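You operate a simulated robot arm through the tools that you are given. There is no shell and no other tool.

The job below is to be done with a simulated two-armed robot. You get a single attempt, and the scene is never put back.

JOB
Wipe up the spill on the table top with the grey napkin and put it back.

It is judged by the outcome, as a careful person would: the job done as asked, and still so three seconds after it is handed in. It fails if anything else is knocked over, pushed out of place, dropped, spilled or broken. Flat cloth is picked up by pressing the open fingertips on it (5 to 10 N) and closing them slowly along it; thin cloth reads only 2 to 8 mm in the jaws.

ROBOT AND FRAMES
Two 7-joint arms with two-finger parallel grippers on one trunk, on a base that moves. Base frame: it is fixed to the floor where the robot stands at the start and does not move with it; the origin is under the middle of the robot, x ahead of it, y to its left, z up. Readings come in mm, rad, newtons and seconds.
The left shoulder is at the start at [30, 119, 910], the right one opposite. With the tool pointing down near the work surface each hand reaches from about 260 to 680 mm from the robot's upright axis, wherever it stands, measured 20 degrees to its own side. Payload 3.43 kg a hand.
The tool frame of a hand sits at the grasp point between the pads (the TCP): z along the fingers, y along the line on which they close. The tips reach 30 mm beyond it. Largest opening 94 mm; finger width 28, thickness 10; the body of the gripper, 50 by 96 mm, starts 55 mm behind the TCP.
Orientation is told as [roll, pitch, yaw] about the base's x, y, z axes, in that order, counted from this pose: with the fingers straight down and closing along the base's y, the tool's x points along the base's -x, its y along +y and its z along -z.

CONTROLS
- The arms move only by the tool nudge_tool. It takes "left_moves", "right_moves" or both (then of equal length, played together; a hand with none holds still); each is a list of rows, each a list of 3 entries, a list of its own where there are three numbers: the shift along the base's x, y, z in mm, then the turn, a rotation vector about the base's x, y, z in rad, then the finger opening in mm, from 0 to 94. In form: [[[dx, dy, dz], [ax, ay, az], claw], ...]. A call has 1 to 20 rows; each row shifts and turns the commanded pose from where the row before left it. Rows are played at 5 a second. More than 50 mm and 0.15 rad between two rows, or a gripper value outside its range, and nothing of the call is played. A pose out of reach is approached as far as the arm can. The call stops where the force on the tool passes 40 N (or 10 N more than at its start, if that is more) or the arm is blocked; 0.2 s more then pass. Each finger travels about 72 mm/s and halts on what it meets, pressing with about 43 N; the grip force reading is that of the motor and also rises with nothing between the fingers. The clock runs only during rows and for 0.2 s after the last one: add rows that do not move to give the fingers time. It gives the time, the measured TCP pose, the force on the tool (base axes), the opening and the grip force at its end, in the units of the frame above (readings bear some noise), with the torque about the TCP (base axes, N m) and any sound that the robot's microphone picked up.
- Cameras (640 x 400 px; columns grow to the right, rows downward): "scene" is now at [47, -17.5, 1616.7]; the picture's right is [-0.22, -0.98, 0.00], its down [-0.73, 0.16, -0.67] and it looks along [0.65, -0.15, -0.75] (base axes); focal length 257 px, centre (320, 200). "left" rides on the left gripper at [76, -14, -102] in its tool frame; the picture's right is [0.18, 0.98, 0.00], its down [-0.75, 0.14, -0.64] and it looks along [-0.63, 0.12, 0.77] (tool axes); focal length 243 px, centre (320, 200). "right" rides on the right gripper at [76, 14, -103] in its tool frame; the picture's right is [-0.18, 0.98, 0.00], its down [-0.75, -0.14, -0.64] and it looks along [-0.63, -0.12, 0.77] (tool axes); focal length 243 px, centre (320, 200). There is no depth. A picture from a camera that has moved, and an enlarged one, comes with that camera's place and axes in the base frame and with its lens.
- grab_frame(camera): a new picture of that camera. No time passes.
- slide_trunk(by): moves the trunk up (or, below 0, down) by that many mm; the arms and the scene camera ride with it, the base frame stays. It gives what a move gives, with no picture.
- roll_base(legs): drives the robot by 1 to 6 legs, each [ahead, turn to the left] in mm and rad, along the robot's own axes; the way and the turn of a leg run together, so that a leg with both is an arc; at most 1500 mm and 3.142 rad a leg. The arms and the cameras ride along, it lands a little off, and it stops where it bumps. It gives what a move gives.
- aim_head(pan, tilt): turns the head with the scene camera to pan (to the left, within 2.496 rad either way) and tilt (down, from -0.506 to 1.204), counted from straight ahead of the robot. It gives what a move gives.
- close_up(camera, box): a new picture of the part [left, top, right, bottom] of that camera's present view, enlarged. No time passes.
- finish_job(): hands the job in; it is judged then, once.

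Places have to be worked out from the pictures, the camera data and where the tool is seen. Open the grippers and draw the arms clear of the work before you hand the job in, unless the task says otherwise.

The tools are called by a JSON object that holds its "api" and its "payload". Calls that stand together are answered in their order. nudge_tool: Moves the arms, as the interface text tells. Its arguments: {"type":"object","properties":{"left_moves":{"type":"array"},"right_moves":{"type":"array"}},"required":[]} The other tools are called the same way: slide_trunk (by) moves the trunk up or down; roll_base (legs) drives the base; aim_head (pan, tilt) turns the head that bears the scene camera; grab_frame (camera) takes a picture; close_up (camera, box) takes an enlarged picture of a part of a camera's view; finish_job () hands the job in.

At the start:

```text
time: 0.0
left_eef_pos: [511.9, 116.7, 1012.8]
left_tcp_rot: [-0.001, -0.001, 0.0]
left_force: [-0.1, 0.5, 0.3]
left_torque: [0.01, -0.01, -0.01]
left_grip_width: 93.8
left_grip_force: 0.1
right_eef_pos: [374.6, -209.7, 972.8]
right_tcp_rot: [0.0, 0.0, -0.001]
right_force: [-0.5, 0.5, -0.8]
right_torque: [-0.01, -0.04, 0.02]
right_grip_width: 94.0
right_grip_force: 0.1
trunk travel left (down, up): [-175.0, 235.0]
robot x, y, heading: [-3.1, 1.3, 0.0]
head pan, tilt (commanded): [-0.223, 0.843]
```

scene: 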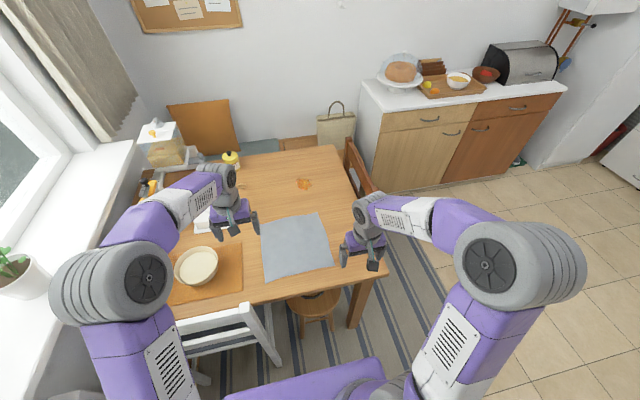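
right: 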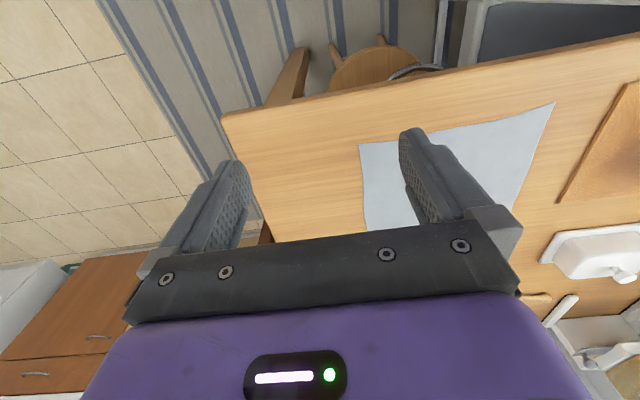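
left: 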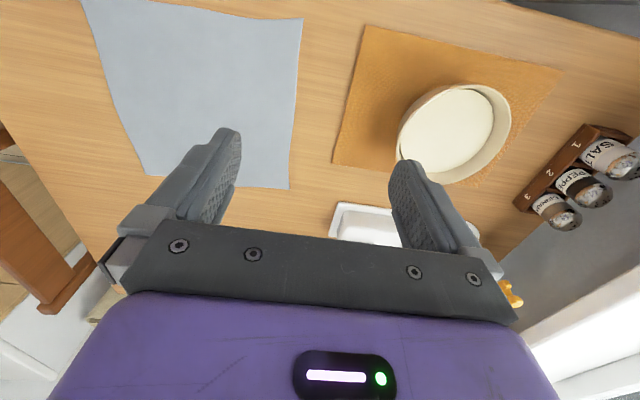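

I start by looking more closely at the table: the grey napkin lies in the middle and an orange spot, likely the spill, lies beyond it. I take enlarged pictures to tell where things are.

{"api": "close_up", "payload": {"camera": "scene", "box": [220, 140, 400, 300]}}

{"api": "close_up", "payload": {"camera": "scene", "box": [120, 100, 280, 320]}}

{"api": "grab_frame", "payload": {"camera": "left"}}

{"api": "grab_frame", "payload": {"camera": "right"}}

```text
2.50 times, centred on (310, 220) of scene
camera zoom: at [47.0, -17.5, 1616.7], right [-0.22, -0.98, 0.0], down [-0.73, 0.16, -0.67], along [0.65, -0.15, -0.75], focal length 642 px, centre (345, 150)
```

zoom: 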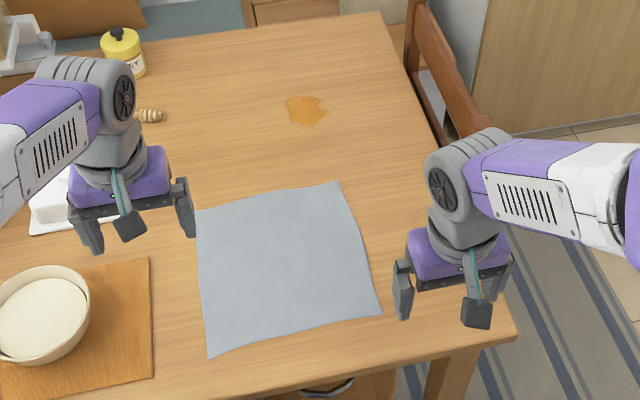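

```text
1.82 times, centred on (200, 210) of scene
camera zoom: at [47.0, -17.5, 1616.7], right [-0.22, -0.98, 0.0], down [-0.73, 0.16, -0.67], along [0.65, -0.15, -0.75], focal length 467 px, centre (538, 182)
```

zoom: 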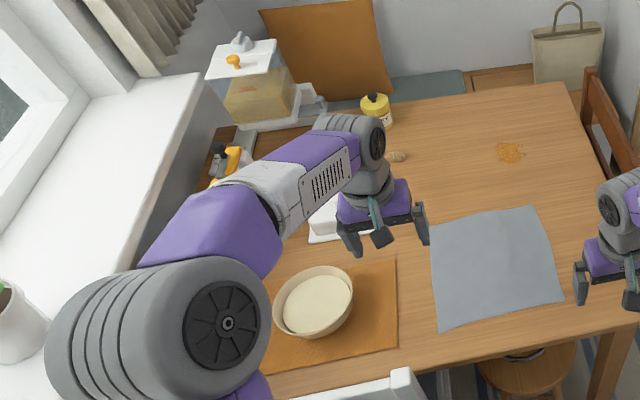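

```text
taken
camera left: at [435.1, 103.6, 1115.1], right [-0.18, 0.98, 0.0], down [0.75, 0.14, 0.64], along [0.63, 0.12, -0.77], focal length 243 px, centre (320, 200)
```

left: 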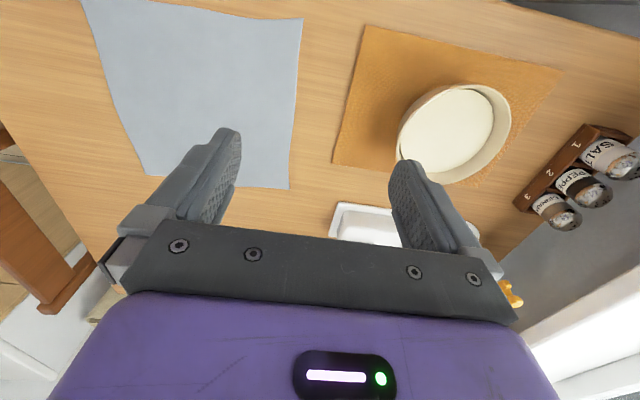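

```text
taken
camera right: at [297.5, -194.3, 1075.1], right [0.18, 0.98, 0.0], down [0.75, -0.14, 0.64], along [0.63, -0.12, -0.77], focal length 243 px, centre (320, 200)
```

right: 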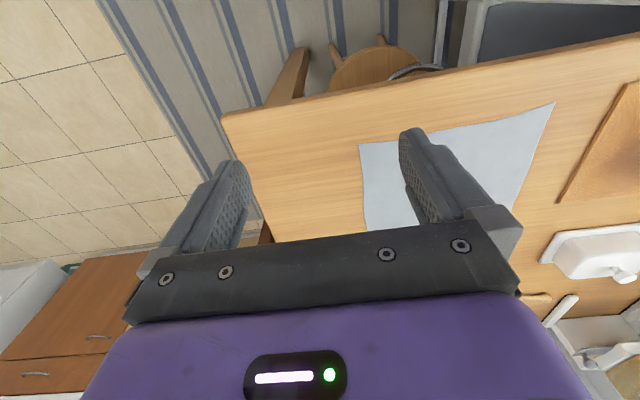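

The spill looks to be near [914, -140] if the table is about 750 high, with the napkin square near x 460–725, y -170–85. That is out of reach from here, so I look down and around to see where the base can go.

{"api": "aim_head", "payload": {"pan": 0.0, "tilt": 1.204}}

{"api": "grab_frame", "payload": {"camera": "scene"}}

{"api": "aim_head", "payload": {"pan": -0.8, "tilt": 0.9}}

{"api": "grab_frame", "payload": {"camera": "scene"}}

{"api": "aim_head", "payload": {"pan": -0.3, "tilt": 0.6}}

{"api": "grab_frame", "payload": {"camera": "scene"}}

```text
time: 0.8
left_eef_pos: [511.2, 116.1, 1013.8]
left_tcp_rot: [-0.001, -0.002, 0.0]
left_force: [0.0, 0.2, -0.1]
left_torque: [0.0, -0.02, 0.0]
left_grip_width: 94.0
left_grip_force: 0.0
right_eef_pos: [374.0, -209.7, 974.1]
right_tcp_rot: [-0.001, 0.0, 0.0]
right_force: [-0.6, 0.3, 0.7]
right_torque: [-0.02, 0.01, 0.04]
right_grip_width: 94.1
right_grip_force: 0.1
trunk travel left (down, up): [-175.0, 235.0]
robot x, y, heading: [-0.5, 0.6, 0.004]
head pan, tilt (commanded): [0.0, 1.201]
```

```text
taken
camera scene: at [26.4, -0.2, 1592.4], right [0.0, -1.0, 0.0], down [-0.93, 0.0, -0.36], along [0.36, 0.0, -0.93], focal length 257 px, centre (320, 200)
```

scene: 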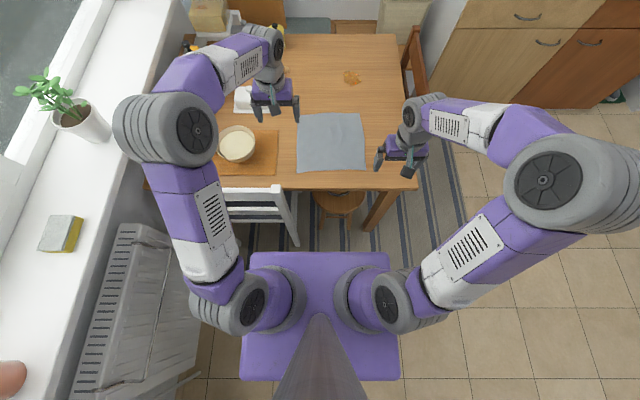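

```text
time: 2.0
left_eef_pos: [510.8, 116.4, 1012.7]
left_tcp_rot: [0.0, 0.001, 0.001]
left_force: [-0.1, -0.9, -0.4]
left_torque: [0.01, 0.0, 0.01]
left_grip_width: 93.9
left_grip_force: 0.1
right_eef_pos: [374.4, -210.4, 972.8]
right_tcp_rot: [0.001, 0.001, -0.001]
right_force: [-0.4, 0.1, 0.7]
right_torque: [0.01, 0.0, 0.0]
right_grip_width: 93.9
right_grip_force: 0.1
trunk travel left (down, up): [-175.0, 235.0]
robot x, y, heading: [-3.8, -0.9, 0.003]
head pan, tilt (commanded): [-0.799, 0.901]
```

```text
taken
camera scene: at [23.1, -54.2, 1612.2], right [-0.72, -0.7, 0.0], down [-0.55, 0.56, -0.62], along [0.43, -0.44, -0.78], focal length 257 px, centre (320, 200)
```

scene: 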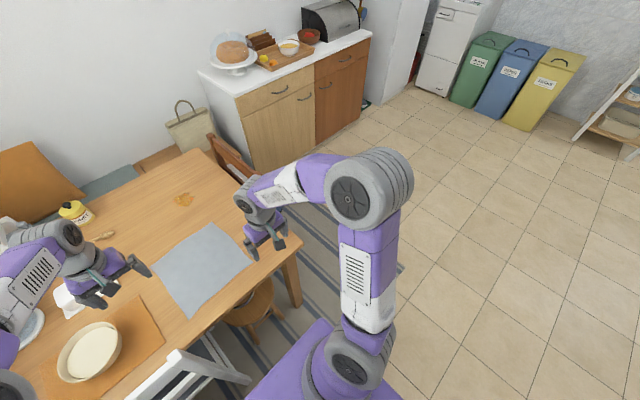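

```text
time: 2.9
left_eef_pos: [510.9, 117.0, 1012.9]
left_tcp_rot: [0.0, 0.001, -0.002]
left_force: [-0.3, 0.6, 0.3]
left_torque: [0.03, 0.03, 0.05]
left_grip_width: 93.7
left_grip_force: 0.0
right_eef_pos: [374.5, -210.4, 974.0]
right_tcp_rot: [0.001, 0.002, 0.0]
right_force: [0.2, 0.4, 0.1]
right_torque: [0.0, 0.01, 0.0]
right_grip_width: 94.1
right_grip_force: 0.0
trunk travel left (down, up): [-175.0, 235.0]
robot x, y, heading: [0.9, -0.2, -0.001]
head pan, tilt (commanded): [-0.3, 0.6]
```

```text
taken
camera scene: at [54.8, -26.3, 1637.0], right [-0.3, -0.95, 0.0], down [-0.54, 0.17, -0.82], along [0.79, -0.24, -0.57], focal length 257 px, centre (320, 200)
```

scene: 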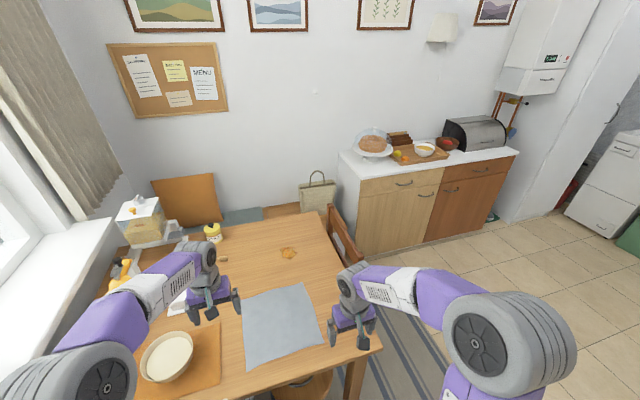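

The base is roughly 500 x 700 mm, with a white chair close in front of it and a brown chair tucked in at the right side of the table; the spill will be reached best from the right side. I look behind and to the right before driving.

{"api": "aim_head", "payload": {"pan": -2.4, "tilt": 0.8}}

{"api": "grab_frame", "payload": {"camera": "scene"}}

{"api": "aim_head", "payload": {"pan": 2.4, "tilt": 0.9}}

{"api": "grab_frame", "payload": {"camera": "scene"}}

{"api": "aim_head", "payload": {"pan": -1.5, "tilt": 0.7}}

{"api": "grab_frame", "payload": {"camera": "scene"}}

{"api": "aim_head", "payload": {"pan": 0.3, "tilt": 1.2}}

{"api": "grab_frame", "payload": {"camera": "scene"}}

```text
time: 4.9
left_eef_pos: [510.5, 117.4, 1012.7]
left_tcp_rot: [0.001, 0.001, 0.0]
left_force: [0.1, 0.0, 0.4]
left_torque: [-0.02, -0.04, -0.06]
left_grip_width: 93.9
left_grip_force: 0.0
right_eef_pos: [374.9, -209.0, 974.3]
right_tcp_rot: [0.0, 0.0, 0.0]
right_force: [0.4, -0.5, -0.2]
right_torque: [0.01, 0.0, 0.0]
right_grip_width: 93.9
right_grip_force: 0.1
trunk travel left (down, up): [-175.0, 235.0]
robot x, y, heading: [-1.9, 1.7, -0.003]
head pan, tilt (commanded): [-2.4, 0.799]
```

```text
taken
camera scene: at [-89.0, -54.6, 1620.1], right [-0.68, 0.74, 0.0], down [0.53, 0.48, -0.7], along [-0.51, -0.47, -0.72], focal length 257 px, centre (320, 200)
```

scene: 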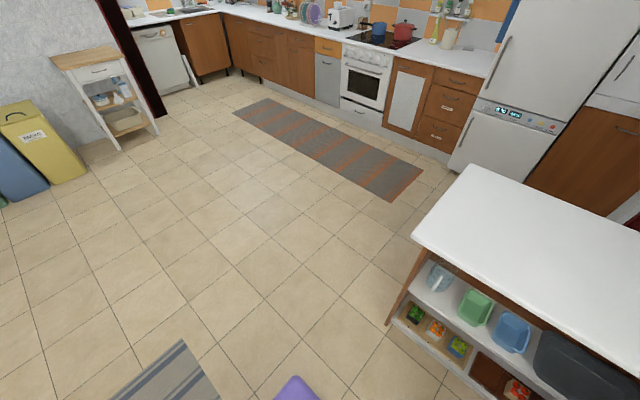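

```text
time: 8.7
left_eef_pos: [511.9, 116.2, 1012.1]
left_tcp_rot: [-0.001, 0.0, 0.0]
left_force: [-0.6, 0.4, 0.5]
left_torque: [-0.01, -0.03, -0.01]
left_grip_width: 94.0
left_grip_force: 0.0
right_eef_pos: [375.0, -209.2, 973.6]
right_tcp_rot: [0.0, 0.0, -0.001]
right_force: [0.5, -0.1, -0.8]
right_torque: [-0.01, -0.01, -0.01]
right_grip_width: 94.1
right_grip_force: 0.1
trunk travel left (down, up): [-175.0, 235.0]
robot x, y, heading: [-1.6, -1.5, -0.006]
head pan, tilt (commanded): [2.4, 0.901]
```

```text
taken
camera scene: at [-85.2, 50.9, 1612.2], right [0.68, 0.74, 0.0], down [0.58, -0.53, -0.62], along [-0.46, 0.42, -0.78], focal length 257 px, centre (320, 200)
```

scene: 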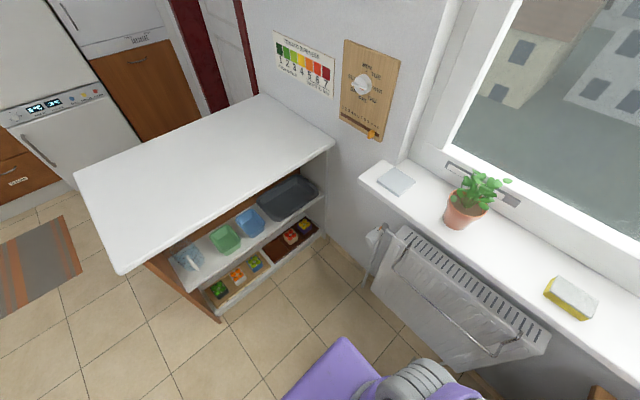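

```text
time: 11.9
left_eef_pos: [510.7, 117.7, 1013.1]
left_tcp_rot: [0.001, 0.001, -0.002]
left_force: [0.3, -0.7, -0.8]
left_torque: [-0.05, -0.02, -0.01]
left_grip_width: 93.8
left_grip_force: 0.0
right_eef_pos: [375.2, -209.5, 973.1]
right_tcp_rot: [0.0, -0.001, 0.0]
right_force: [-0.8, 0.0, -0.2]
right_torque: [0.03, -0.01, 0.03]
right_grip_width: 94.1
right_grip_force: 0.0
trunk travel left (down, up): [-175.0, 235.0]
robot x, y, heading: [-1.5, -2.6, 0.004]
head pan, tilt (commanded): [-1.499, 0.7]
```

```text
taken
camera scene: at [-23.5, -84.8, 1628.4], right [-1.0, -0.07, 0.0], down [-0.05, 0.64, -0.76], along [0.06, -0.76, -0.64], focal length 257 px, centre (320, 200)
```

scene: 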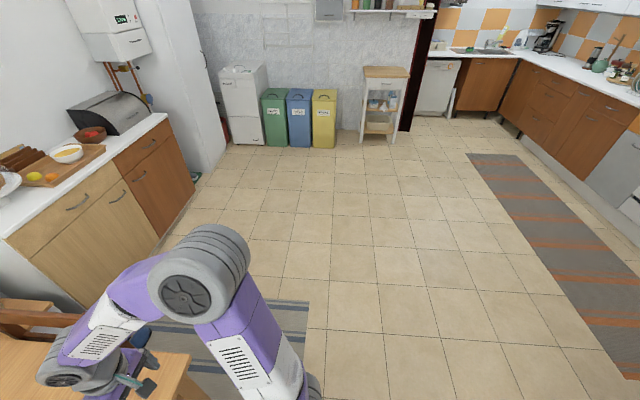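

```text
time: 13.7
left_eef_pos: [510.3, 116.9, 1012.8]
left_tcp_rot: [0.0, -0.001, 0.001]
left_force: [0.1, -0.3, -0.2]
left_torque: [0.02, 0.0, 0.03]
left_grip_width: 93.9
left_grip_force: 0.0
right_eef_pos: [374.9, -210.4, 973.5]
right_tcp_rot: [0.001, 0.0, -0.001]
right_force: [0.2, -0.4, -0.3]
right_torque: [-0.01, -0.03, -0.04]
right_grip_width: 94.2
right_grip_force: 0.1
trunk travel left (down, up): [-175.0, 235.0]
robot x, y, heading: [-1.8, -1.2, 0.001]
head pan, tilt (commanded): [0.3, 1.201]
```

```text
taken
camera scene: at [23.8, 16.4, 1592.4], right [0.3, -0.96, 0.0], down [-0.89, -0.28, -0.36], along [0.35, 0.11, -0.93], focal length 257 px, centre (320, 200)
```

scene: 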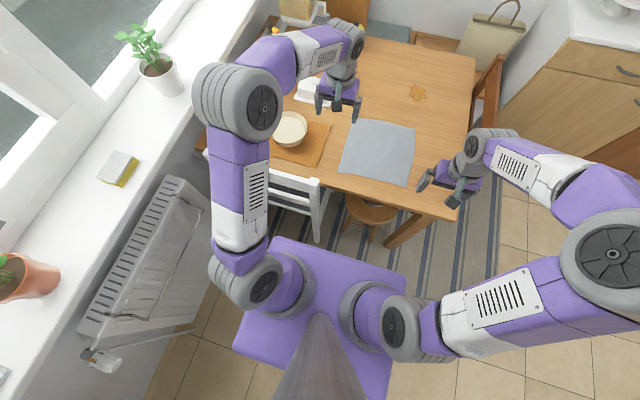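

Behind there is a shelf about 740 mm back, and the floor on the right is free. I back up 170 mm to clear the white chair, turn right and drive toward the right side at y about -900.

{"api": "roll_base", "payload": {"legs": [[-170, 0], [0, -1.571], [900, 0]]}}

{"api": "aim_head", "payload": {"pan": 1.5, "tilt": 0.75}}

{"api": "grab_frame", "payload": {"camera": "scene"}}

```text
time: 23.4
left_eef_pos: [-93.8, -1414.4, 1011.2]
left_tcp_rot: [0.001, -0.002, -1.599]
left_force: [-0.2, -0.3, 0.2]
left_torque: [0.01, -0.02, -0.02]
left_grip_width: 94.1
left_grip_force: 0.1
right_eef_pos: [-416.8, -1267.7, 973.7]
right_tcp_rot: [-0.001, 0.001, -1.597]
right_force: [-1.0, 0.1, -0.1]
right_torque: [-0.01, 0.02, 0.01]
right_grip_width: 93.9
right_grip_force: 0.1
trunk travel left (down, up): [-175.0, 235.0]
robot x, y, heading: [-198.6, -900.1, -1.599]
head pan, tilt (commanded): [0.3, 1.201]
```

```text
time: 24.8
left_eef_pos: [-93.6, -1413.3, 1012.9]
left_tcp_rot: [0.0, 0.002, -1.598]
left_force: [-0.4, -0.3, 0.5]
left_torque: [0.01, 0.03, -0.01]
left_grip_width: 94.0
left_grip_force: 0.1
right_eef_pos: [-417.2, -1268.0, 973.0]
right_tcp_rot: [0.001, -0.001, -1.599]
right_force: [0.3, 0.2, -0.4]
right_torque: [-0.02, 0.03, 0.0]
right_grip_width: 94.0
right_grip_force: 0.0
trunk travel left (down, up): [-175.0, 235.0]
robot x, y, heading: [-196.0, -902.0, -1.597]
head pan, tilt (commanded): [1.499, 0.75]
```

```text
taken
camera scene: at [-112.8, -878.0, 1624.1], right [-0.1, -0.99, 0.0], down [-0.68, 0.07, -0.73], along [0.73, -0.07, -0.68], focal length 257 px, centre (320, 200)
```

scene: 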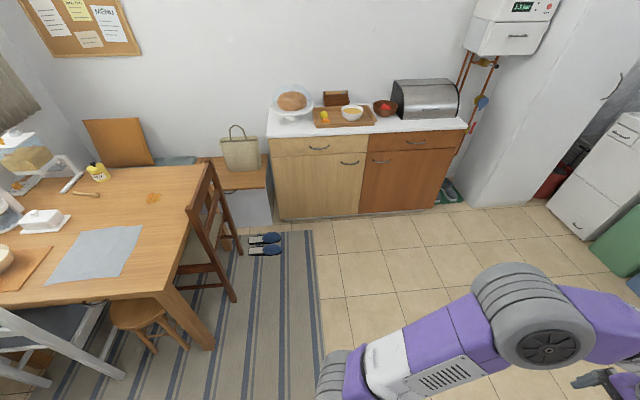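

I see slippers on the floor near x 1090–1240, y -700 to -440 and the brown chair's back legs near y -397 (top about 850 high). I drive on at y about -900 to x 500 and then turn to face the table; that stays clear of both.

{"api": "roll_base", "payload": {"legs": [[0, 1.597], [690, 0], [0, 1.571]]}}

{"api": "aim_head", "payload": {"pan": 0.0, "tilt": 1.1}}

{"api": "grab_frame", "payload": {"camera": "scene"}}

```text
time: 36.3
left_eef_pos: [382.7, -372.7, 1014.0]
left_tcp_rot: [-0.001, 0.0, 1.548]
left_force: [-0.1, -0.3, -0.2]
left_torque: [-0.03, -0.01, -0.07]
left_grip_width: 94.3
left_grip_force: 0.0
right_eef_pos: [704.9, -517.6, 972.9]
right_tcp_rot: [0.0, -0.002, 1.545]
right_force: [0.2, 0.0, 0.4]
right_torque: [-0.01, 0.02, -0.03]
right_grip_width: 94.0
right_grip_force: 0.1
trunk travel left (down, up): [-175.0, 235.0]
robot x, y, heading: [484.1, -886.1, 1.545]
head pan, tilt (commanded): [1.499, 0.75]
```

```text
time: 37.9
left_eef_pos: [381.2, -373.2, 1013.1]
left_tcp_rot: [-0.001, 0.0, 1.549]
left_force: [0.8, 0.7, 0.6]
left_torque: [0.02, -0.02, -0.02]
left_grip_width: 93.8
left_grip_force: 0.1
right_eef_pos: [705.4, -517.2, 973.5]
right_tcp_rot: [0.0, 0.001, 1.547]
right_force: [0.4, -0.4, 0.2]
right_torque: [-0.02, 0.03, -0.02]
right_grip_width: 94.1
right_grip_force: 0.1
trunk travel left (down, up): [-175.0, 235.0]
robot x, y, heading: [485.9, -886.6, 1.552]
head pan, tilt (commanded): [0.0, 1.1]
```

```text
taken
camera scene: at [487.9, -854.1, 1598.4], right [1.0, -0.02, 0.0], down [-0.02, -0.89, -0.45], along [0.01, 0.45, -0.89], focal length 257 px, centre (320, 200)
```

scene: 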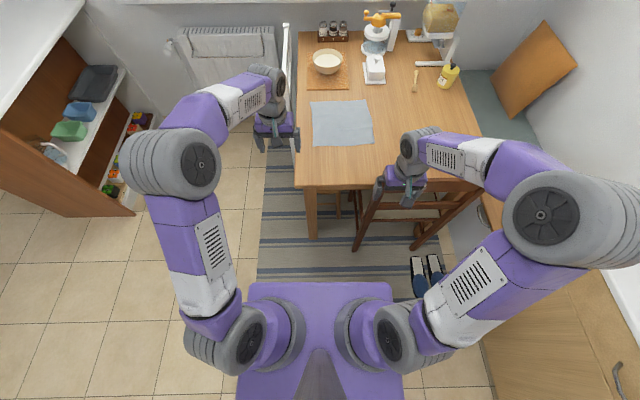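

The robot now faces the table at [486, -886], heading about 1.55, and the path ahead is free up to the brown chair's legs. I drive 190 mm ahead, which leaves about 40 mm to the chair.

{"api": "roll_base", "payload": {"legs": [[190, 0]]}}

{"api": "grab_frame", "payload": {"camera": "scene"}}

{"api": "grab_frame", "payload": {"camera": "right"}}

{"api": "grab_frame", "payload": {"camera": "left"}}

```text
time: 39.4
left_eef_pos: [387.4, -185.2, 1012.4]
left_tcp_rot: [0.0, 0.001, 1.547]
left_force: [-0.3, -0.1, -0.6]
left_torque: [-0.02, 0.01, 0.01]
left_grip_width: 93.8
left_grip_force: 0.1
right_eef_pos: [710.9, -329.5, 972.8]
right_tcp_rot: [0.001, 0.0, 1.547]
right_force: [-0.3, 0.2, 0.6]
right_torque: [-0.06, -0.01, 0.03]
right_grip_width: 93.7
right_grip_force: 0.1
trunk travel left (down, up): [-175.0, 235.0]
robot x, y, heading: [494.7, -700.1, 1.545]
head pan, tilt (commanded): [0.0, 1.1]
```

```text
taken
camera scene: at [492.4, -665.8, 1598.3], right [1.0, -0.02, 0.0], down [-0.02, -0.89, -0.45], along [0.01, 0.45, -0.89], focal length 257 px, centre (320, 200)
```

scene: 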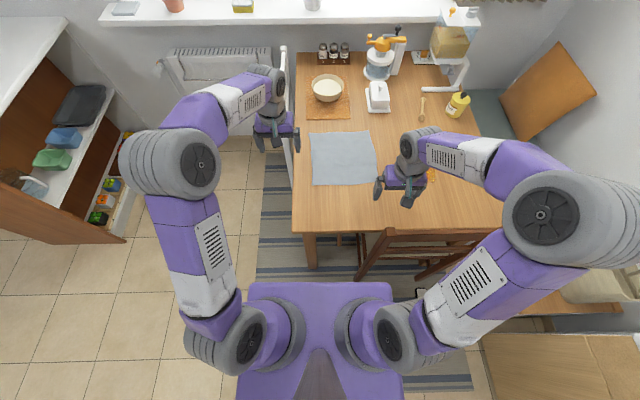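

```text
taken
camera right: at [693.2, -404.2, 1074.9], right [-0.98, 0.21, 0.0], down [0.16, 0.75, 0.64], along [0.13, 0.63, -0.77], focal length 243 px, centre (320, 200)
```

right: 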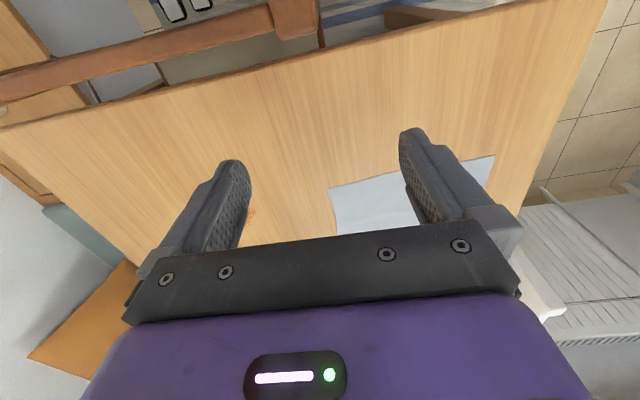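

```text
taken
camera left: at [399.1, -261.1, 1114.9], right [-0.99, -0.16, 0.0], down [-0.12, 0.76, 0.64], along [-0.1, 0.63, -0.77], focal length 243 px, centre (320, 200)
```

left: 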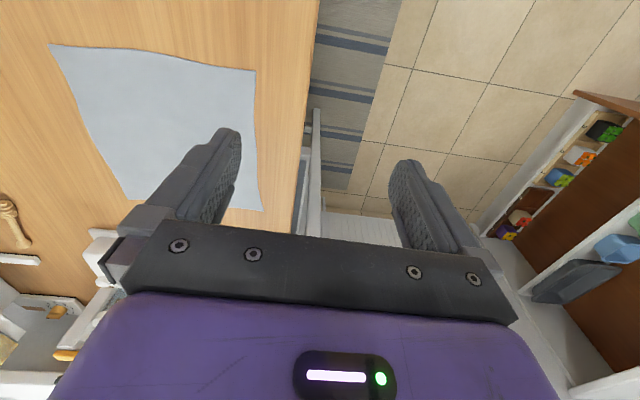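

The robot stands at [495, -700], and the napkin reads as centred near [600, -44], about 255 mm square. I move the right hand over the napkin's middle-right part at a safe height and look for the spill from there.

{"api": "nudge_tool", "payload": {"right_moves": [[[-16.5, 42.3, 0], [0, 0, 0], 85], [[-16.5, 42.3, 0], [0, 0, 0], 85], [[-16.5, 42.3, -10], [0, 0, 0], 85], [[-16.5, 42.3, -20], [0, 0, 0], 85], [[-16.5, 42.3, -20], [0, 0, 0], 85], [[-16.5, 42.3, -20], [0, 0, 0], 85], [[0, 0, -20], [0, 0, 0], 85], [[0, 0, 0], [0, 0, 0], 85]]}}

{"api": "grab_frame", "payload": {"camera": "scene"}}

{"api": "grab_frame", "payload": {"camera": "right"}}

```text
time: 41.2
left_eef_pos: [386.4, -185.4, 1011.9]
left_tcp_rot: [-0.001, -0.001, 1.546]
left_force: [-0.3, -0.3, 0.2]
left_torque: [0.03, -0.01, 0.0]
left_grip_width: 93.9
left_grip_force: 0.0
right_eef_pos: [607.7, -78.5, 883.4]
right_tcp_rot: [-0.001, 0.001, 1.547]
right_force: [-0.1, 0.4, 0.4]
right_torque: [0.02, -0.02, 0.02]
right_grip_width: 85.4
right_grip_force: 0.1
trunk travel left (down, up): [-175.0, 235.0]
robot x, y, heading: [491.7, -699.7, 1.546]
head pan, tilt (commanded): [0.0, 1.1]
```

```text
taken
camera scene: at [492.2, -666.7, 1598.4], right [1.0, -0.02, 0.0], down [-0.02, -0.89, -0.45], along [0.01, 0.45, -0.89], focal length 257 px, centre (320, 200)
```

scene: 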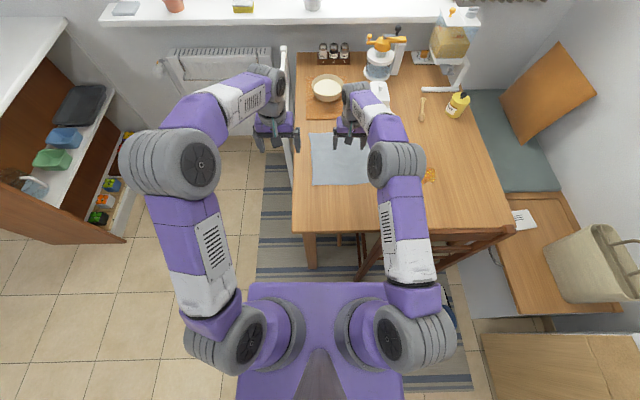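

```text
taken
camera right: at [590.8, -152.2, 984.7], right [-0.98, 0.21, 0.0], down [0.16, 0.75, 0.64], along [0.13, 0.63, -0.77], focal length 243 px, centre (320, 200)
```

right: 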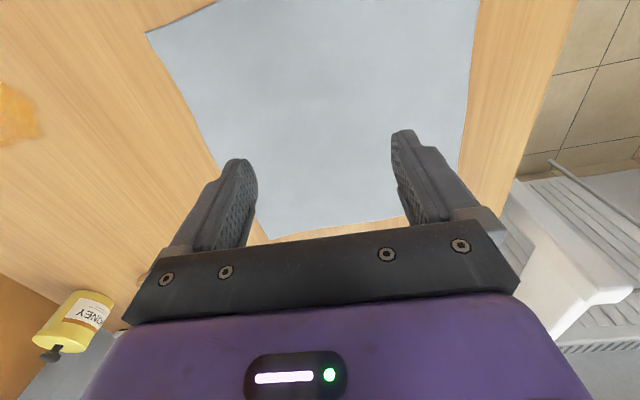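

The hand hangs at [608, -79, 883] over the napkin and the spill is now visible to the right of the arm at about [920, -141]. I zoom in on both.

{"api": "close_up", "payload": {"camera": "scene", "box": [390, 140, 470, 200]}}

{"api": "close_up", "payload": {"camera": "scene", "box": [280, 100, 440, 220]}}

```text
6.67 times, centred on (430, 170) of scene
camera zoom: at [492.2, -666.7, 1598.4], right [1.0, -0.02, 0.0], down [-0.02, -0.89, -0.45], along [0.01, 0.45, -0.89], focal length 1712 px, centre (-413, 400)
```

zoom: 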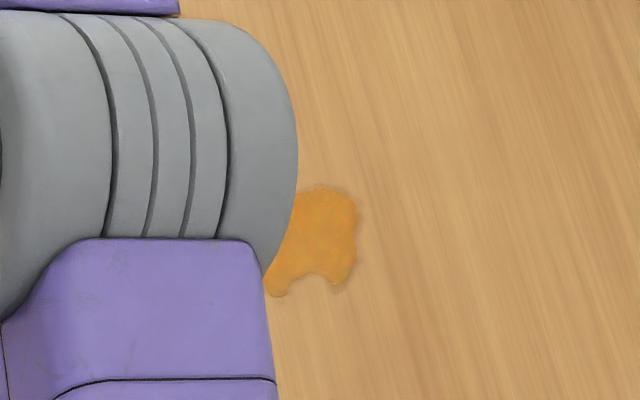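

```text
3.33 times, centred on (360, 160) of scene
camera zoom: at [492.2, -666.7, 1598.4], right [1.0, -0.02, 0.0], down [-0.02, -0.89, -0.45], along [0.01, 0.45, -0.89], focal length 856 px, centre (187, 333)
```

zoom: 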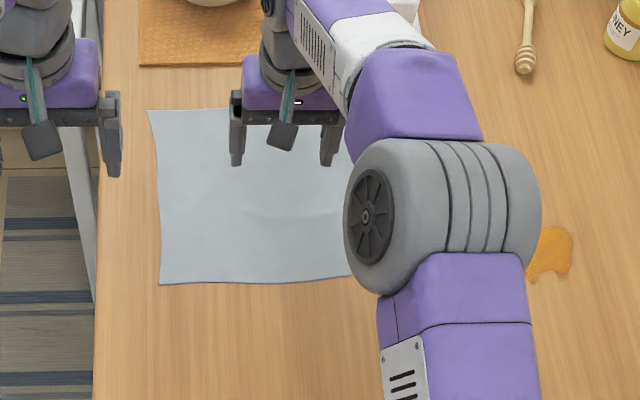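

The spill spans about x 870–960, y -185 to -103. I lower the right hand with the fingers open toward the napkin, stopping a little above where I expect the surface.

{"api": "nudge_tool", "payload": {"right_moves": [[[0, 0, -30], [0, 0, 0], 85], [[0, 0, -30], [0, 0, 0], 85], [[0, 0, -20], [0, 0, 0], 85], [[0, 0, 0], [0, 0, 0], 85]]}}

{"api": "grab_frame", "payload": {"camera": "right"}}

{"api": "grab_frame", "payload": {"camera": "left"}}

```text
time: 42.2
left_eef_pos: [386.7, -186.4, 1013.3]
left_tcp_rot: [0.0, 0.001, 1.547]
left_force: [0.9, -0.3, 0.1]
left_torque: [0.0, 0.04, -0.05]
left_grip_width: 93.9
left_grip_force: 0.0
right_eef_pos: [610.3, -76.9, 804.3]
right_tcp_rot: [-0.001, 0.0, 1.546]
right_force: [-1.1, 0.6, -0.5]
right_torque: [-0.03, 0.02, -0.02]
right_grip_width: 84.9
right_grip_force: 0.0
trunk travel left (down, up): [-175.0, 235.0]
robot x, y, heading: [491.1, -700.9, 1.546]
head pan, tilt (commanded): [0.0, 1.1]
```

```text
taken
camera right: at [593.0, -150.3, 906.5], right [-0.98, 0.21, 0.0], down [0.16, 0.75, 0.64], along [0.13, 0.63, -0.77], focal length 243 px, centre (320, 200)
```

right: 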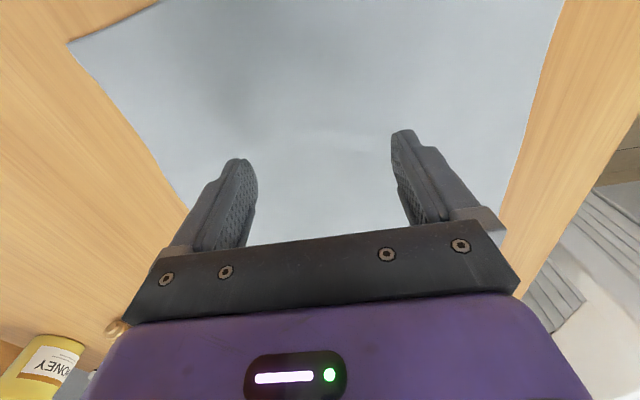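

```text
taken
camera left: at [399.1, -262.0, 1115.3], right [-0.99, -0.16, 0.0], down [-0.12, 0.76, 0.64], along [-0.1, 0.63, -0.77], focal length 243 px, centre (320, 200)
```

left: 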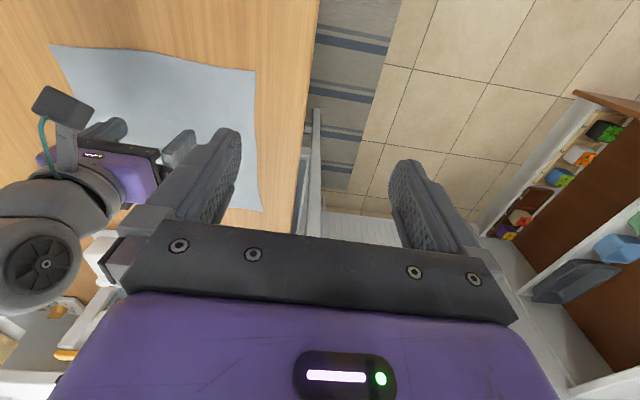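

No contact yet at tip height about 774. I go down in small steps and watch the force.

{"api": "nudge_tool", "payload": {"right_moves": [[[0, 0, -5], [0, 0, 0], 85], [[0, 0, -5], [0, 0, 0], 85], [[0, 0, -4], [0, 0, 0], 85], [[0, 0, 0], [0, 0, 0], 85]]}}

```text
time: 43.2
left_eef_pos: [385.4, -185.8, 1012.8]
left_tcp_rot: [0.0, -0.001, 1.546]
left_force: [0.8, -0.2, -0.3]
left_torque: [0.04, 0.01, 0.0]
left_grip_width: 94.3
left_grip_force: 0.1
right_eef_pos: [610.8, -76.2, 789.1]
right_tcp_rot: [0.0, -0.001, 1.546]
right_force: [-0.3, -0.7, -0.5]
right_torque: [-0.02, 0.02, 0.02]
right_grip_width: 84.8
right_grip_force: 0.0
trunk travel left (down, up): [-175.0, 235.0]
robot x, y, heading: [491.3, -701.9, 1.546]
head pan, tilt (commanded): [0.0, 1.1]
```

Still no contact at tip height about 759, so I keep stepping down.

{"api": "nudge_tool", "payload": {"right_moves": [[[0, 0, -3], [0, 0, 0], 85], [[0, 0, -3], [0, 0, 0], 85], [[0, 0, 0], [0, 0, 0], 85]]}}

```text
time: 44.0
left_eef_pos: [386.0, -186.2, 1013.4]
left_tcp_rot: [-0.002, 0.002, 1.546]
left_force: [-0.8, -1.2, -0.4]
left_torque: [-0.02, 0.01, -0.05]
left_grip_width: 94.0
left_grip_force: 0.0
right_eef_pos: [611.4, -76.7, 784.0]
right_tcp_rot: [-0.001, 0.001, 1.545]
right_force: [-0.2, 0.5, -0.4]
right_torque: [0.0, -0.07, 0.03]
right_grip_width: 84.8
right_grip_force: 0.1
trunk travel left (down, up): [-175.0, 235.0]
robot x, y, heading: [489.7, -696.1, 1.547]
head pan, tilt (commanded): [0.0, 1.1]
```

{"api": "nudge_tool", "payload": {"right_moves": [[[0, 0, -3], [0, 0, 0], 85], [[0, 0, -2], [0, 0, 0], 85], [[0, 0, 0], [0, 0, 0], 85]]}}

```text
time: 44.8
left_eef_pos: [386.4, -187.0, 1013.1]
left_tcp_rot: [-0.001, -0.003, 1.547]
left_force: [0.0, -0.3, -0.5]
left_torque: [-0.01, -0.01, -0.03]
left_grip_width: 94.1
left_grip_force: 0.0
right_eef_pos: [611.1, -74.9, 780.6]
right_tcp_rot: [0.0, -0.003, 1.547]
right_force: [1.2, -1.2, 14.7]
right_torque: [-0.17, -0.03, 0.01]
right_grip_width: 85.4
right_grip_force: 0.1
trunk travel left (down, up): [-175.0, 235.0]
robot x, y, heading: [488.3, -699.8, 1.55]
head pan, tilt (commanded): [0.0, 1.1]
```

Contact: 14.7 N at TCP height 780.6, so the cloth surface is about 751 high. I ease up 1 mm to about 8 N and try a gentle slide of 30 mm toward the spill to see whether the napkin follows the fingers.

{"api": "nudge_tool", "payload": {"right_moves": [[[0, 0, 1], [0, 0, 0], 85], [[0, 0, 0], [0, 0, 0], 85], [[5, 0, 0], [0, 0, 0], 85], [[8, 0, 0], [0, 0, 0], 85], [[8, 0, 0], [0, 0, 0], 85], [[9, 0, 0], [0, 0, 0], 85], [[0, 0, 0], [0, 0, 0], 85]]}}

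{"api": "close_up", "payload": {"camera": "scene", "box": [280, 100, 440, 220]}}

{"api": "grab_frame", "payload": {"camera": "right"}}

{"api": "grab_frame", "payload": {"camera": "left"}}

```text
time: 46.4
left_eef_pos: [385.1, -186.3, 1014.2]
left_tcp_rot: [0.0, -0.002, 1.548]
left_force: [0.5, 0.3, 0.1]
left_torque: [0.0, -0.02, -0.02]
left_grip_width: 94.1
left_grip_force: 0.1
right_eef_pos: [640.2, -77.2, 781.0]
right_tcp_rot: [0.0, -0.002, 1.547]
right_force: [-3.7, 0.1, 15.4]
right_torque: [-0.08, 0.08, -0.03]
right_grip_width: 84.8
right_grip_force: 0.0
trunk travel left (down, up): [-175.0, 235.0]
robot x, y, heading: [495.4, -702.1, 1.551]
head pan, tilt (commanded): [0.0, 1.1]
```

```text
3.33 times, centred on (360, 160) of scene
camera zoom: at [491.5, -668.9, 1598.5], right [1.0, -0.02, 0.0], down [-0.02, -0.89, -0.46], along [0.01, 0.46, -0.89], focal length 856 px, centre (187, 333)
```

zoom: 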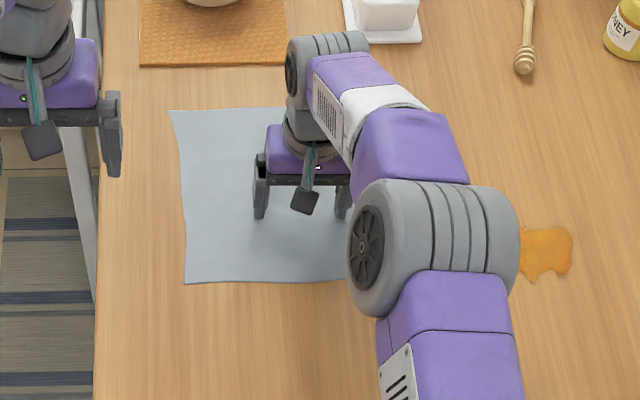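

```text
taken
camera right: at [623.0, -151.2, 882.7], right [-0.98, 0.21, 0.0], down [0.16, 0.75, 0.64], along [0.13, 0.63, -0.77], focal length 243 px, centre (320, 200)
```

right: 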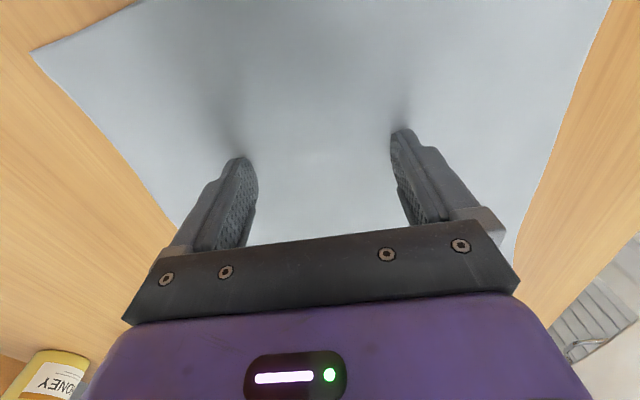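

```text
taken
camera left: at [398.4, -263.1, 1115.8], right [-0.99, -0.16, 0.0], down [-0.12, 0.76, 0.64], along [-0.1, 0.64, -0.77], focal length 243 px, centre (320, 200)
```

left: 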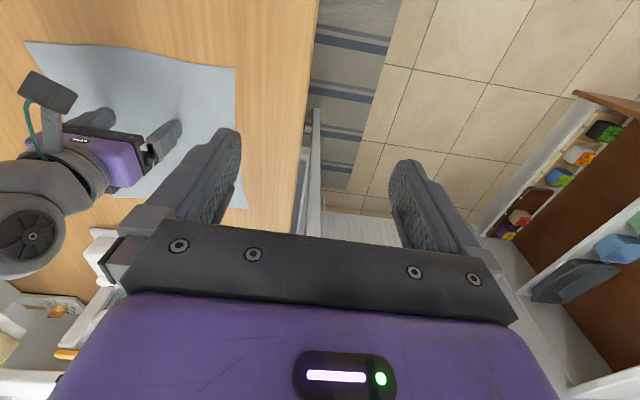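

The napkin followed the fingers flat, by about 28 mm. I ease to about 10 N and slide it on toward the spill, checking half way.

{"api": "nudge_tool", "payload": {"right_moves": [[[10, -2, 0.7], [0, 0, 0], 85], [[14, -3, 0], [0, 0, 0], 85], [[15, -4, 0], [0, 0, 0], 85], [[15, -4, 0], [0, 0, 0], 85], [[15, -4, 0], [0, 0, 0], 85], [[15, -4, 0], [0, 0, 0], 85], [[15, -4, 0], [0, 0, 0], 85], [[15, -4, 0], [0, 0, 0], 85], [[10, -3, 0], [0, 0, 0], 85], [[0, 0, 0], [0, 0, 0], 85]]}}

{"api": "close_up", "payload": {"camera": "scene", "box": [290, 90, 490, 240]}}

{"api": "grab_frame", "payload": {"camera": "right"}}

```text
time: 48.6
left_eef_pos: [387.1, -187.2, 1013.3]
left_tcp_rot: [-0.001, -0.001, 1.547]
left_force: [0.1, 0.2, -0.9]
left_torque: [-0.02, -0.01, 0.01]
left_grip_width: 94.1
left_grip_force: 0.1
right_eef_pos: [766.5, -109.3, 780.9]
right_tcp_rot: [-0.001, -0.001, 1.546]
right_force: [-1.4, 0.8, 7.9]
right_torque: [-0.02, 0.14, -0.03]
right_grip_width: 85.3
right_grip_force: 0.0
trunk travel left (down, up): [-175.0, 235.0]
robot x, y, heading: [491.2, -698.0, 1.546]
head pan, tilt (commanded): [0.0, 1.1]
```

```text
2.67 times, centred on (390, 165) of scene
camera zoom: at [491.8, -667.8, 1598.4], right [1.0, -0.02, 0.0], down [-0.02, -0.89, -0.45], along [0.01, 0.45, -0.89], focal length 685 px, centre (133, 293)
```

zoom: 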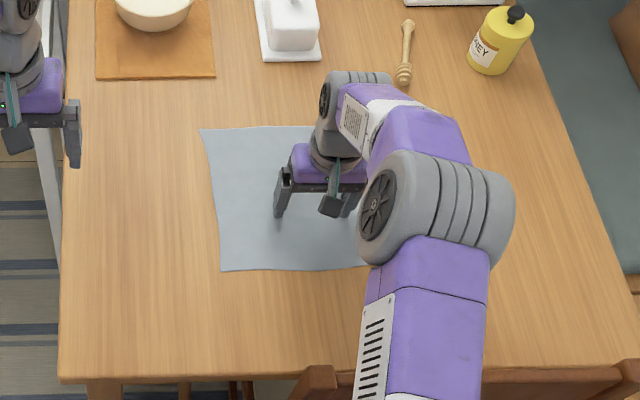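

```text
taken
camera right: at [748.2, -183.0, 882.8], right [-0.98, 0.21, 0.0], down [0.16, 0.75, 0.64], along [0.13, 0.63, -0.77], focal length 243 px, centre (320, 200)
```

right: 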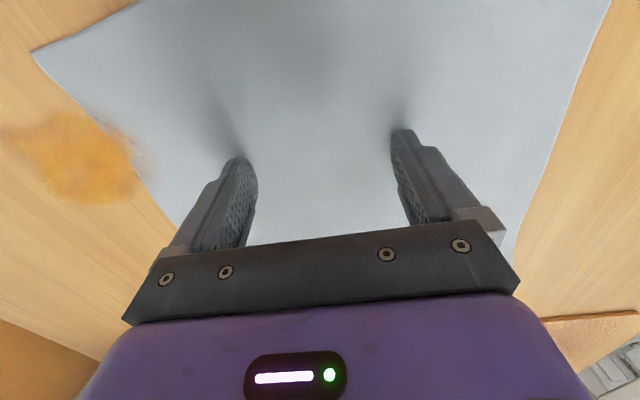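

The napkin tracks the fingers exactly and its edge has now reached the spill, whose centre reads [911, -140]. I continue sliding until the fingers stand over the spill.

{"api": "nudge_tool", "payload": {"right_moves": [[[10, -2, -0.3], [0, 0, 0], 85], [[15, -3, 0], [0, 0, 0], 85], [[15, -3, 0], [0, 0, 0], 85], [[15, -3, 0], [0, 0, 0], 85], [[15, -3, 0], [0, 0, 0], 85], [[15, -4, 0], [0, 0, 0], 85], [[15, -4, 0], [0, 0, 0], 85], [[15, -4, 0], [0, 0, 0], 85], [[15, -3, 0], [0, 0, 0], 85], [[15, -3, 0], [0, 0, 0], 85], [[0, 0, 0], [0, 0, 0], 85]]}}

{"api": "close_up", "payload": {"camera": "scene", "box": [320, 90, 520, 240]}}

{"api": "grab_frame", "payload": {"camera": "right"}}

```text
time: 51.0
left_eef_pos: [385.3, -187.0, 1013.2]
left_tcp_rot: [-0.001, -0.001, 1.546]
left_force: [-0.5, -0.6, 0.3]
left_torque: [0.0, -0.02, 0.01]
left_grip_width: 93.9
left_grip_force: 0.1
right_eef_pos: [911.0, -140.7, 781.3]
right_tcp_rot: [-0.003, -0.003, 1.547]
right_force: [1.1, 0.0, 13.8]
right_torque: [0.0, 0.6, -0.05]
right_grip_width: 84.2
right_grip_force: 0.0
trunk travel left (down, up): [-175.0, 235.0]
robot x, y, heading: [493.4, -698.2, 1.546]
head pan, tilt (commanded): [0.0, 1.1]
```

```text
2.67 times, centred on (420, 165) of scene
camera zoom: at [491.6, -668.3, 1598.4], right [1.0, -0.02, 0.0], down [-0.02, -0.89, -0.45], along [0.01, 0.45, -0.89], focal length 685 px, centre (53, 293)
```

zoom: 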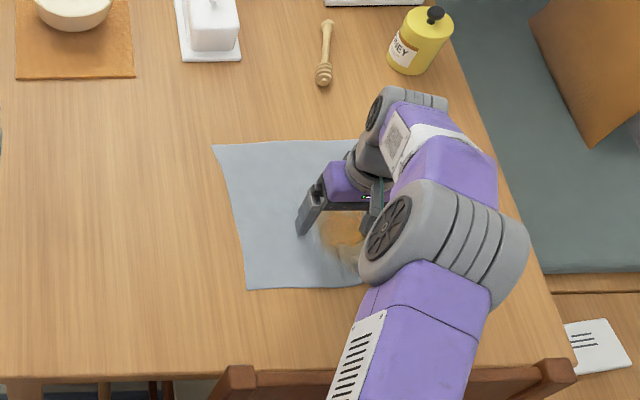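

```text
taken
camera right: at [893.5, -215.8, 882.8], right [-0.98, 0.21, 0.0], down [0.16, 0.75, 0.64], along [0.14, 0.63, -0.77], focal length 243 px, centre (320, 200)
```

right: 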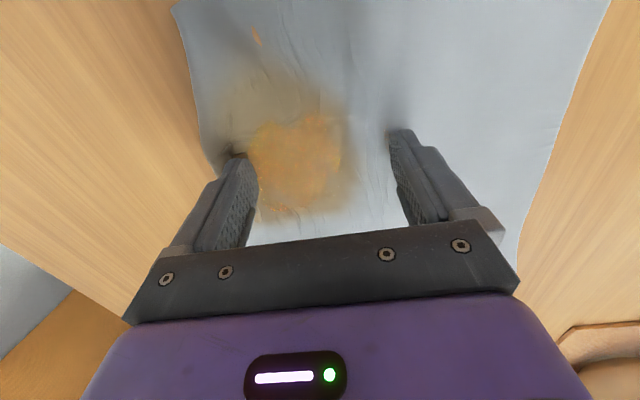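

The napkin lies over the spill and is soaking it up; its leading edge seems to have wrinkled a little under the right-hand finger. I look closer.

{"api": "close_up", "payload": {"camera": "right", "box": [150, 0, 470, 240]}}

{"api": "close_up", "payload": {"camera": "scene", "box": [380, 130, 460, 190]}}

```text
1.67 times, centred on (310, 120) of right
camera zoom: at [893.5, -215.8, 882.8], right [-0.98, 0.21, 0.0], down [0.16, 0.75, 0.64], along [0.14, 0.63, -0.77], focal length 404 px, centre (337, 333)
```

zoom: 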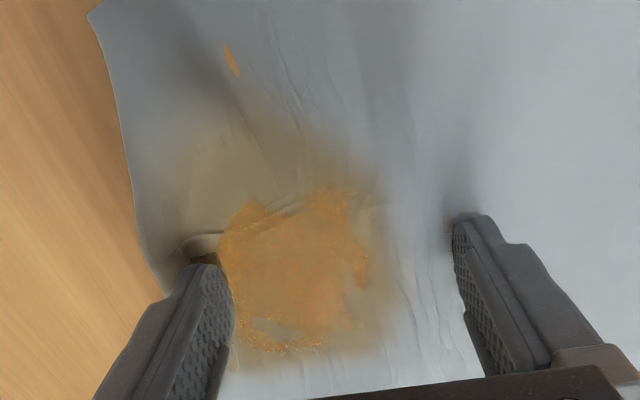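

```text
6.67 times, centred on (420, 160) of scene
camera zoom: at [491.6, -668.3, 1598.4], right [1.0, -0.02, 0.0], down [-0.02, -0.89, -0.45], along [0.01, 0.45, -0.89], focal length 1712 px, centre (-347, 467)
```

zoom: 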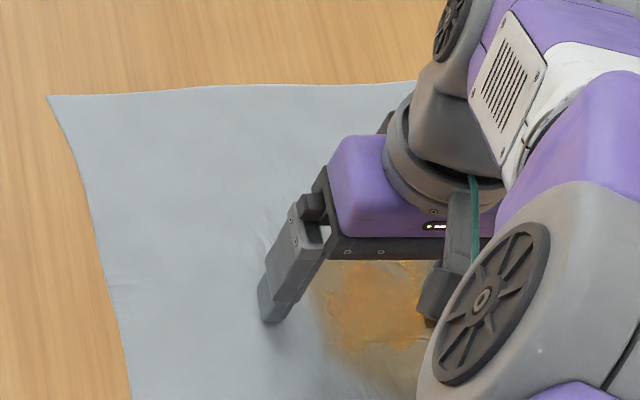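

The orange patch shows at the spill's place under the wet cloth, with fine wrinkles between the fingers. I rub back and forth with about 12 N to take it up, then look.

{"api": "nudge_tool", "payload": {"right_moves": [[[-12, 0, 0], [0, 0, 0], 85], [[-14, 0, 0], [0, 0, 0], 85], [[-14, 0, 0], [0, 0, 0], 85], [[-14, 0, 0], [0, 0, 0], 85], [[-12, 0, 0], [0, 0, 0], 85], [[0, 0, 0], [0, 0, 0], 85]]}}

{"api": "grab_frame", "payload": {"camera": "right"}}

{"api": "close_up", "payload": {"camera": "scene", "box": [320, 90, 520, 240]}}

```text
time: 52.4
left_eef_pos: [387.3, -187.1, 1013.3]
left_tcp_rot: [0.001, -0.001, 1.546]
left_force: [0.4, -0.2, 0.5]
left_torque: [0.03, -0.02, 0.02]
left_grip_width: 93.9
left_grip_force: 0.1
right_eef_pos: [844.9, -141.1, 781.3]
right_tcp_rot: [0.0, -0.002, 1.546]
right_force: [5.2, 0.4, 14.7]
right_torque: [-0.06, 0.17, 0.0]
right_grip_width: 84.2
right_grip_force: 0.1
trunk travel left (down, up): [-175.0, 235.0]
robot x, y, heading: [489.8, -699.7, 1.546]
head pan, tilt (commanded): [0.0, 1.1]
```

```text
taken
camera right: at [827.1, -215.6, 882.8], right [-0.98, 0.21, 0.0], down [0.16, 0.75, 0.64], along [0.13, 0.63, -0.77], focal length 243 px, centre (320, 200)
```

right: 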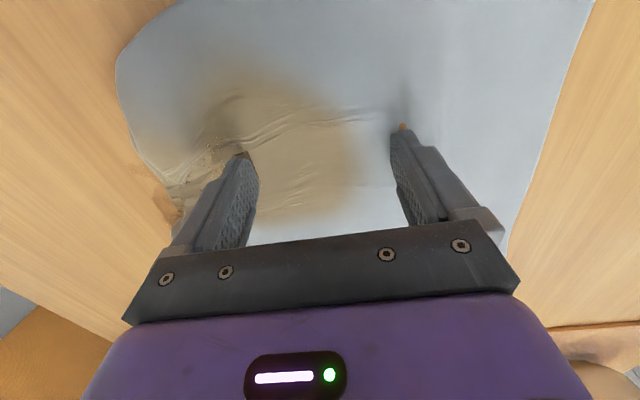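

```text
2.67 times, centred on (420, 165) of scene
camera zoom: at [492.0, -668.6, 1598.4], right [1.0, -0.02, 0.0], down [-0.02, -0.89, -0.46], along [0.01, 0.45, -0.89], focal length 685 px, centre (53, 293)
```

zoom: 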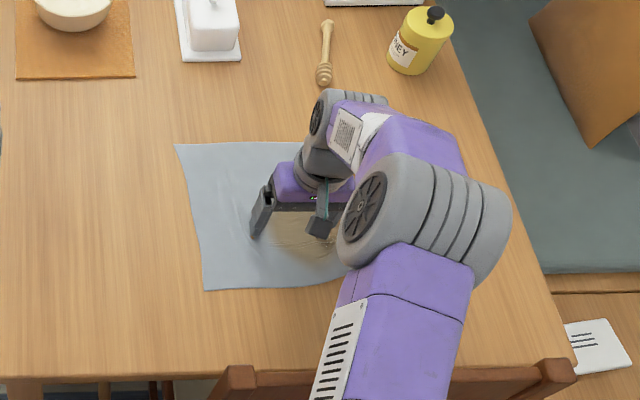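

The cloth has taken up most of the spill; a bit of orange seems left at about [957, -126] beyond the cloth's edge. I zoom in there.

{"api": "close_up", "payload": {"camera": "right", "box": [90, 60, 290, 260]}}

```text
2.00 times, centred on (190, 160) of right
camera zoom: at [827.1, -215.6, 882.8], right [-0.98, 0.21, 0.0], down [0.16, 0.75, 0.64], along [0.13, 0.63, -0.77], focal length 485 px, centre (580, 280)
```

zoom: 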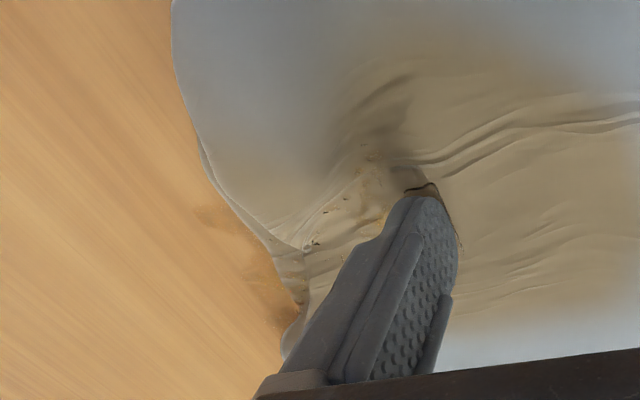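

The cloth's leading edge has curled near the finger and a faint residue remains at about [958, -126]. I rub again: forward to x 922 with a shift to y -121, then sideways strokes over the whole spill area.

{"api": "nudge_tool", "payload": {"right_moves": [[[14, 4, 0], [0, 0, 0], 85], [[16, 4, 0], [0, 0, 0], 85], [[16, 4, 0], [0, 0, 0], 85], [[16, 4, 0], [0, 0, 0], 85], [[16, 4, 0], [0, 0, 0], 85], [[0, -12, 0], [0, 0, 0], 85], [[0, -12, 0], [0, 0, 0], 85], [[0, -12, 0], [0, 0, 0], 85], [[8, -8, 0], [0, 0, 0], 85], [[4, 12, 0], [0, 0, 0], 85], [[0, 12, 0], [0, 0, 0], 85], [[0, 12, 0], [0, 0, 0], 85], [[0, 8, 0], [0, 0, 0], 85], [[0, 0, 0], [0, 0, 0], 85]]}}

{"api": "grab_frame", "payload": {"camera": "right"}}

{"api": "close_up", "payload": {"camera": "scene", "box": [320, 90, 520, 240]}}

```text
time: 55.4
left_eef_pos: [385.3, -187.5, 1013.4]
left_tcp_rot: [-0.002, -0.003, 1.546]
left_force: [-0.4, 0.8, -0.5]
left_torque: [0.03, -0.01, 0.0]
left_grip_width: 93.9
left_grip_force: 0.0
right_eef_pos: [933.8, -121.0, 781.1]
right_tcp_rot: [-0.002, -0.003, 1.546]
right_force: [2.0, -5.5, 19.1]
right_torque: [-0.17, 0.7, 0.19]
right_grip_width: 84.2
right_grip_force: 0.0
trunk travel left (down, up): [-175.0, 235.0]
robot x, y, heading: [493.9, -694.8, 1.544]
head pan, tilt (commanded): [0.0, 1.1]
```

```text
taken
camera right: at [916.8, -196.3, 882.7], right [-0.98, 0.21, 0.0], down [0.16, 0.75, 0.64], along [0.13, 0.63, -0.76], focal length 243 px, centre (320, 200)
```

right: 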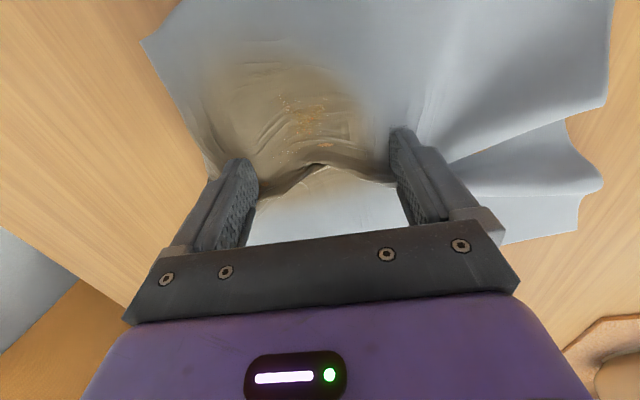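

```text
2.67 times, centred on (420, 165) of scene
camera zoom: at [491.2, -669.7, 1598.5], right [1.0, -0.02, 0.0], down [-0.02, -0.89, -0.46], along [0.01, 0.46, -0.89], focal length 685 px, centre (53, 293)
```

zoom: 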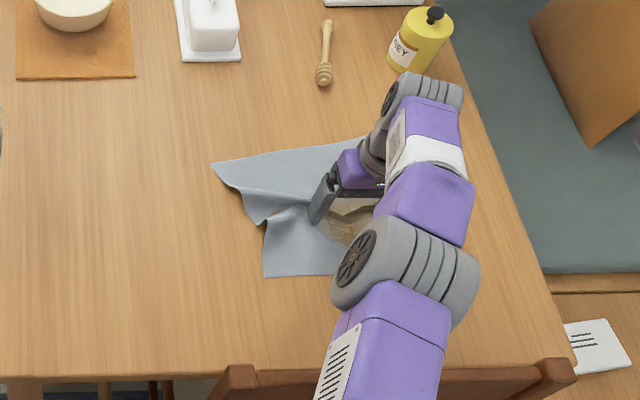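

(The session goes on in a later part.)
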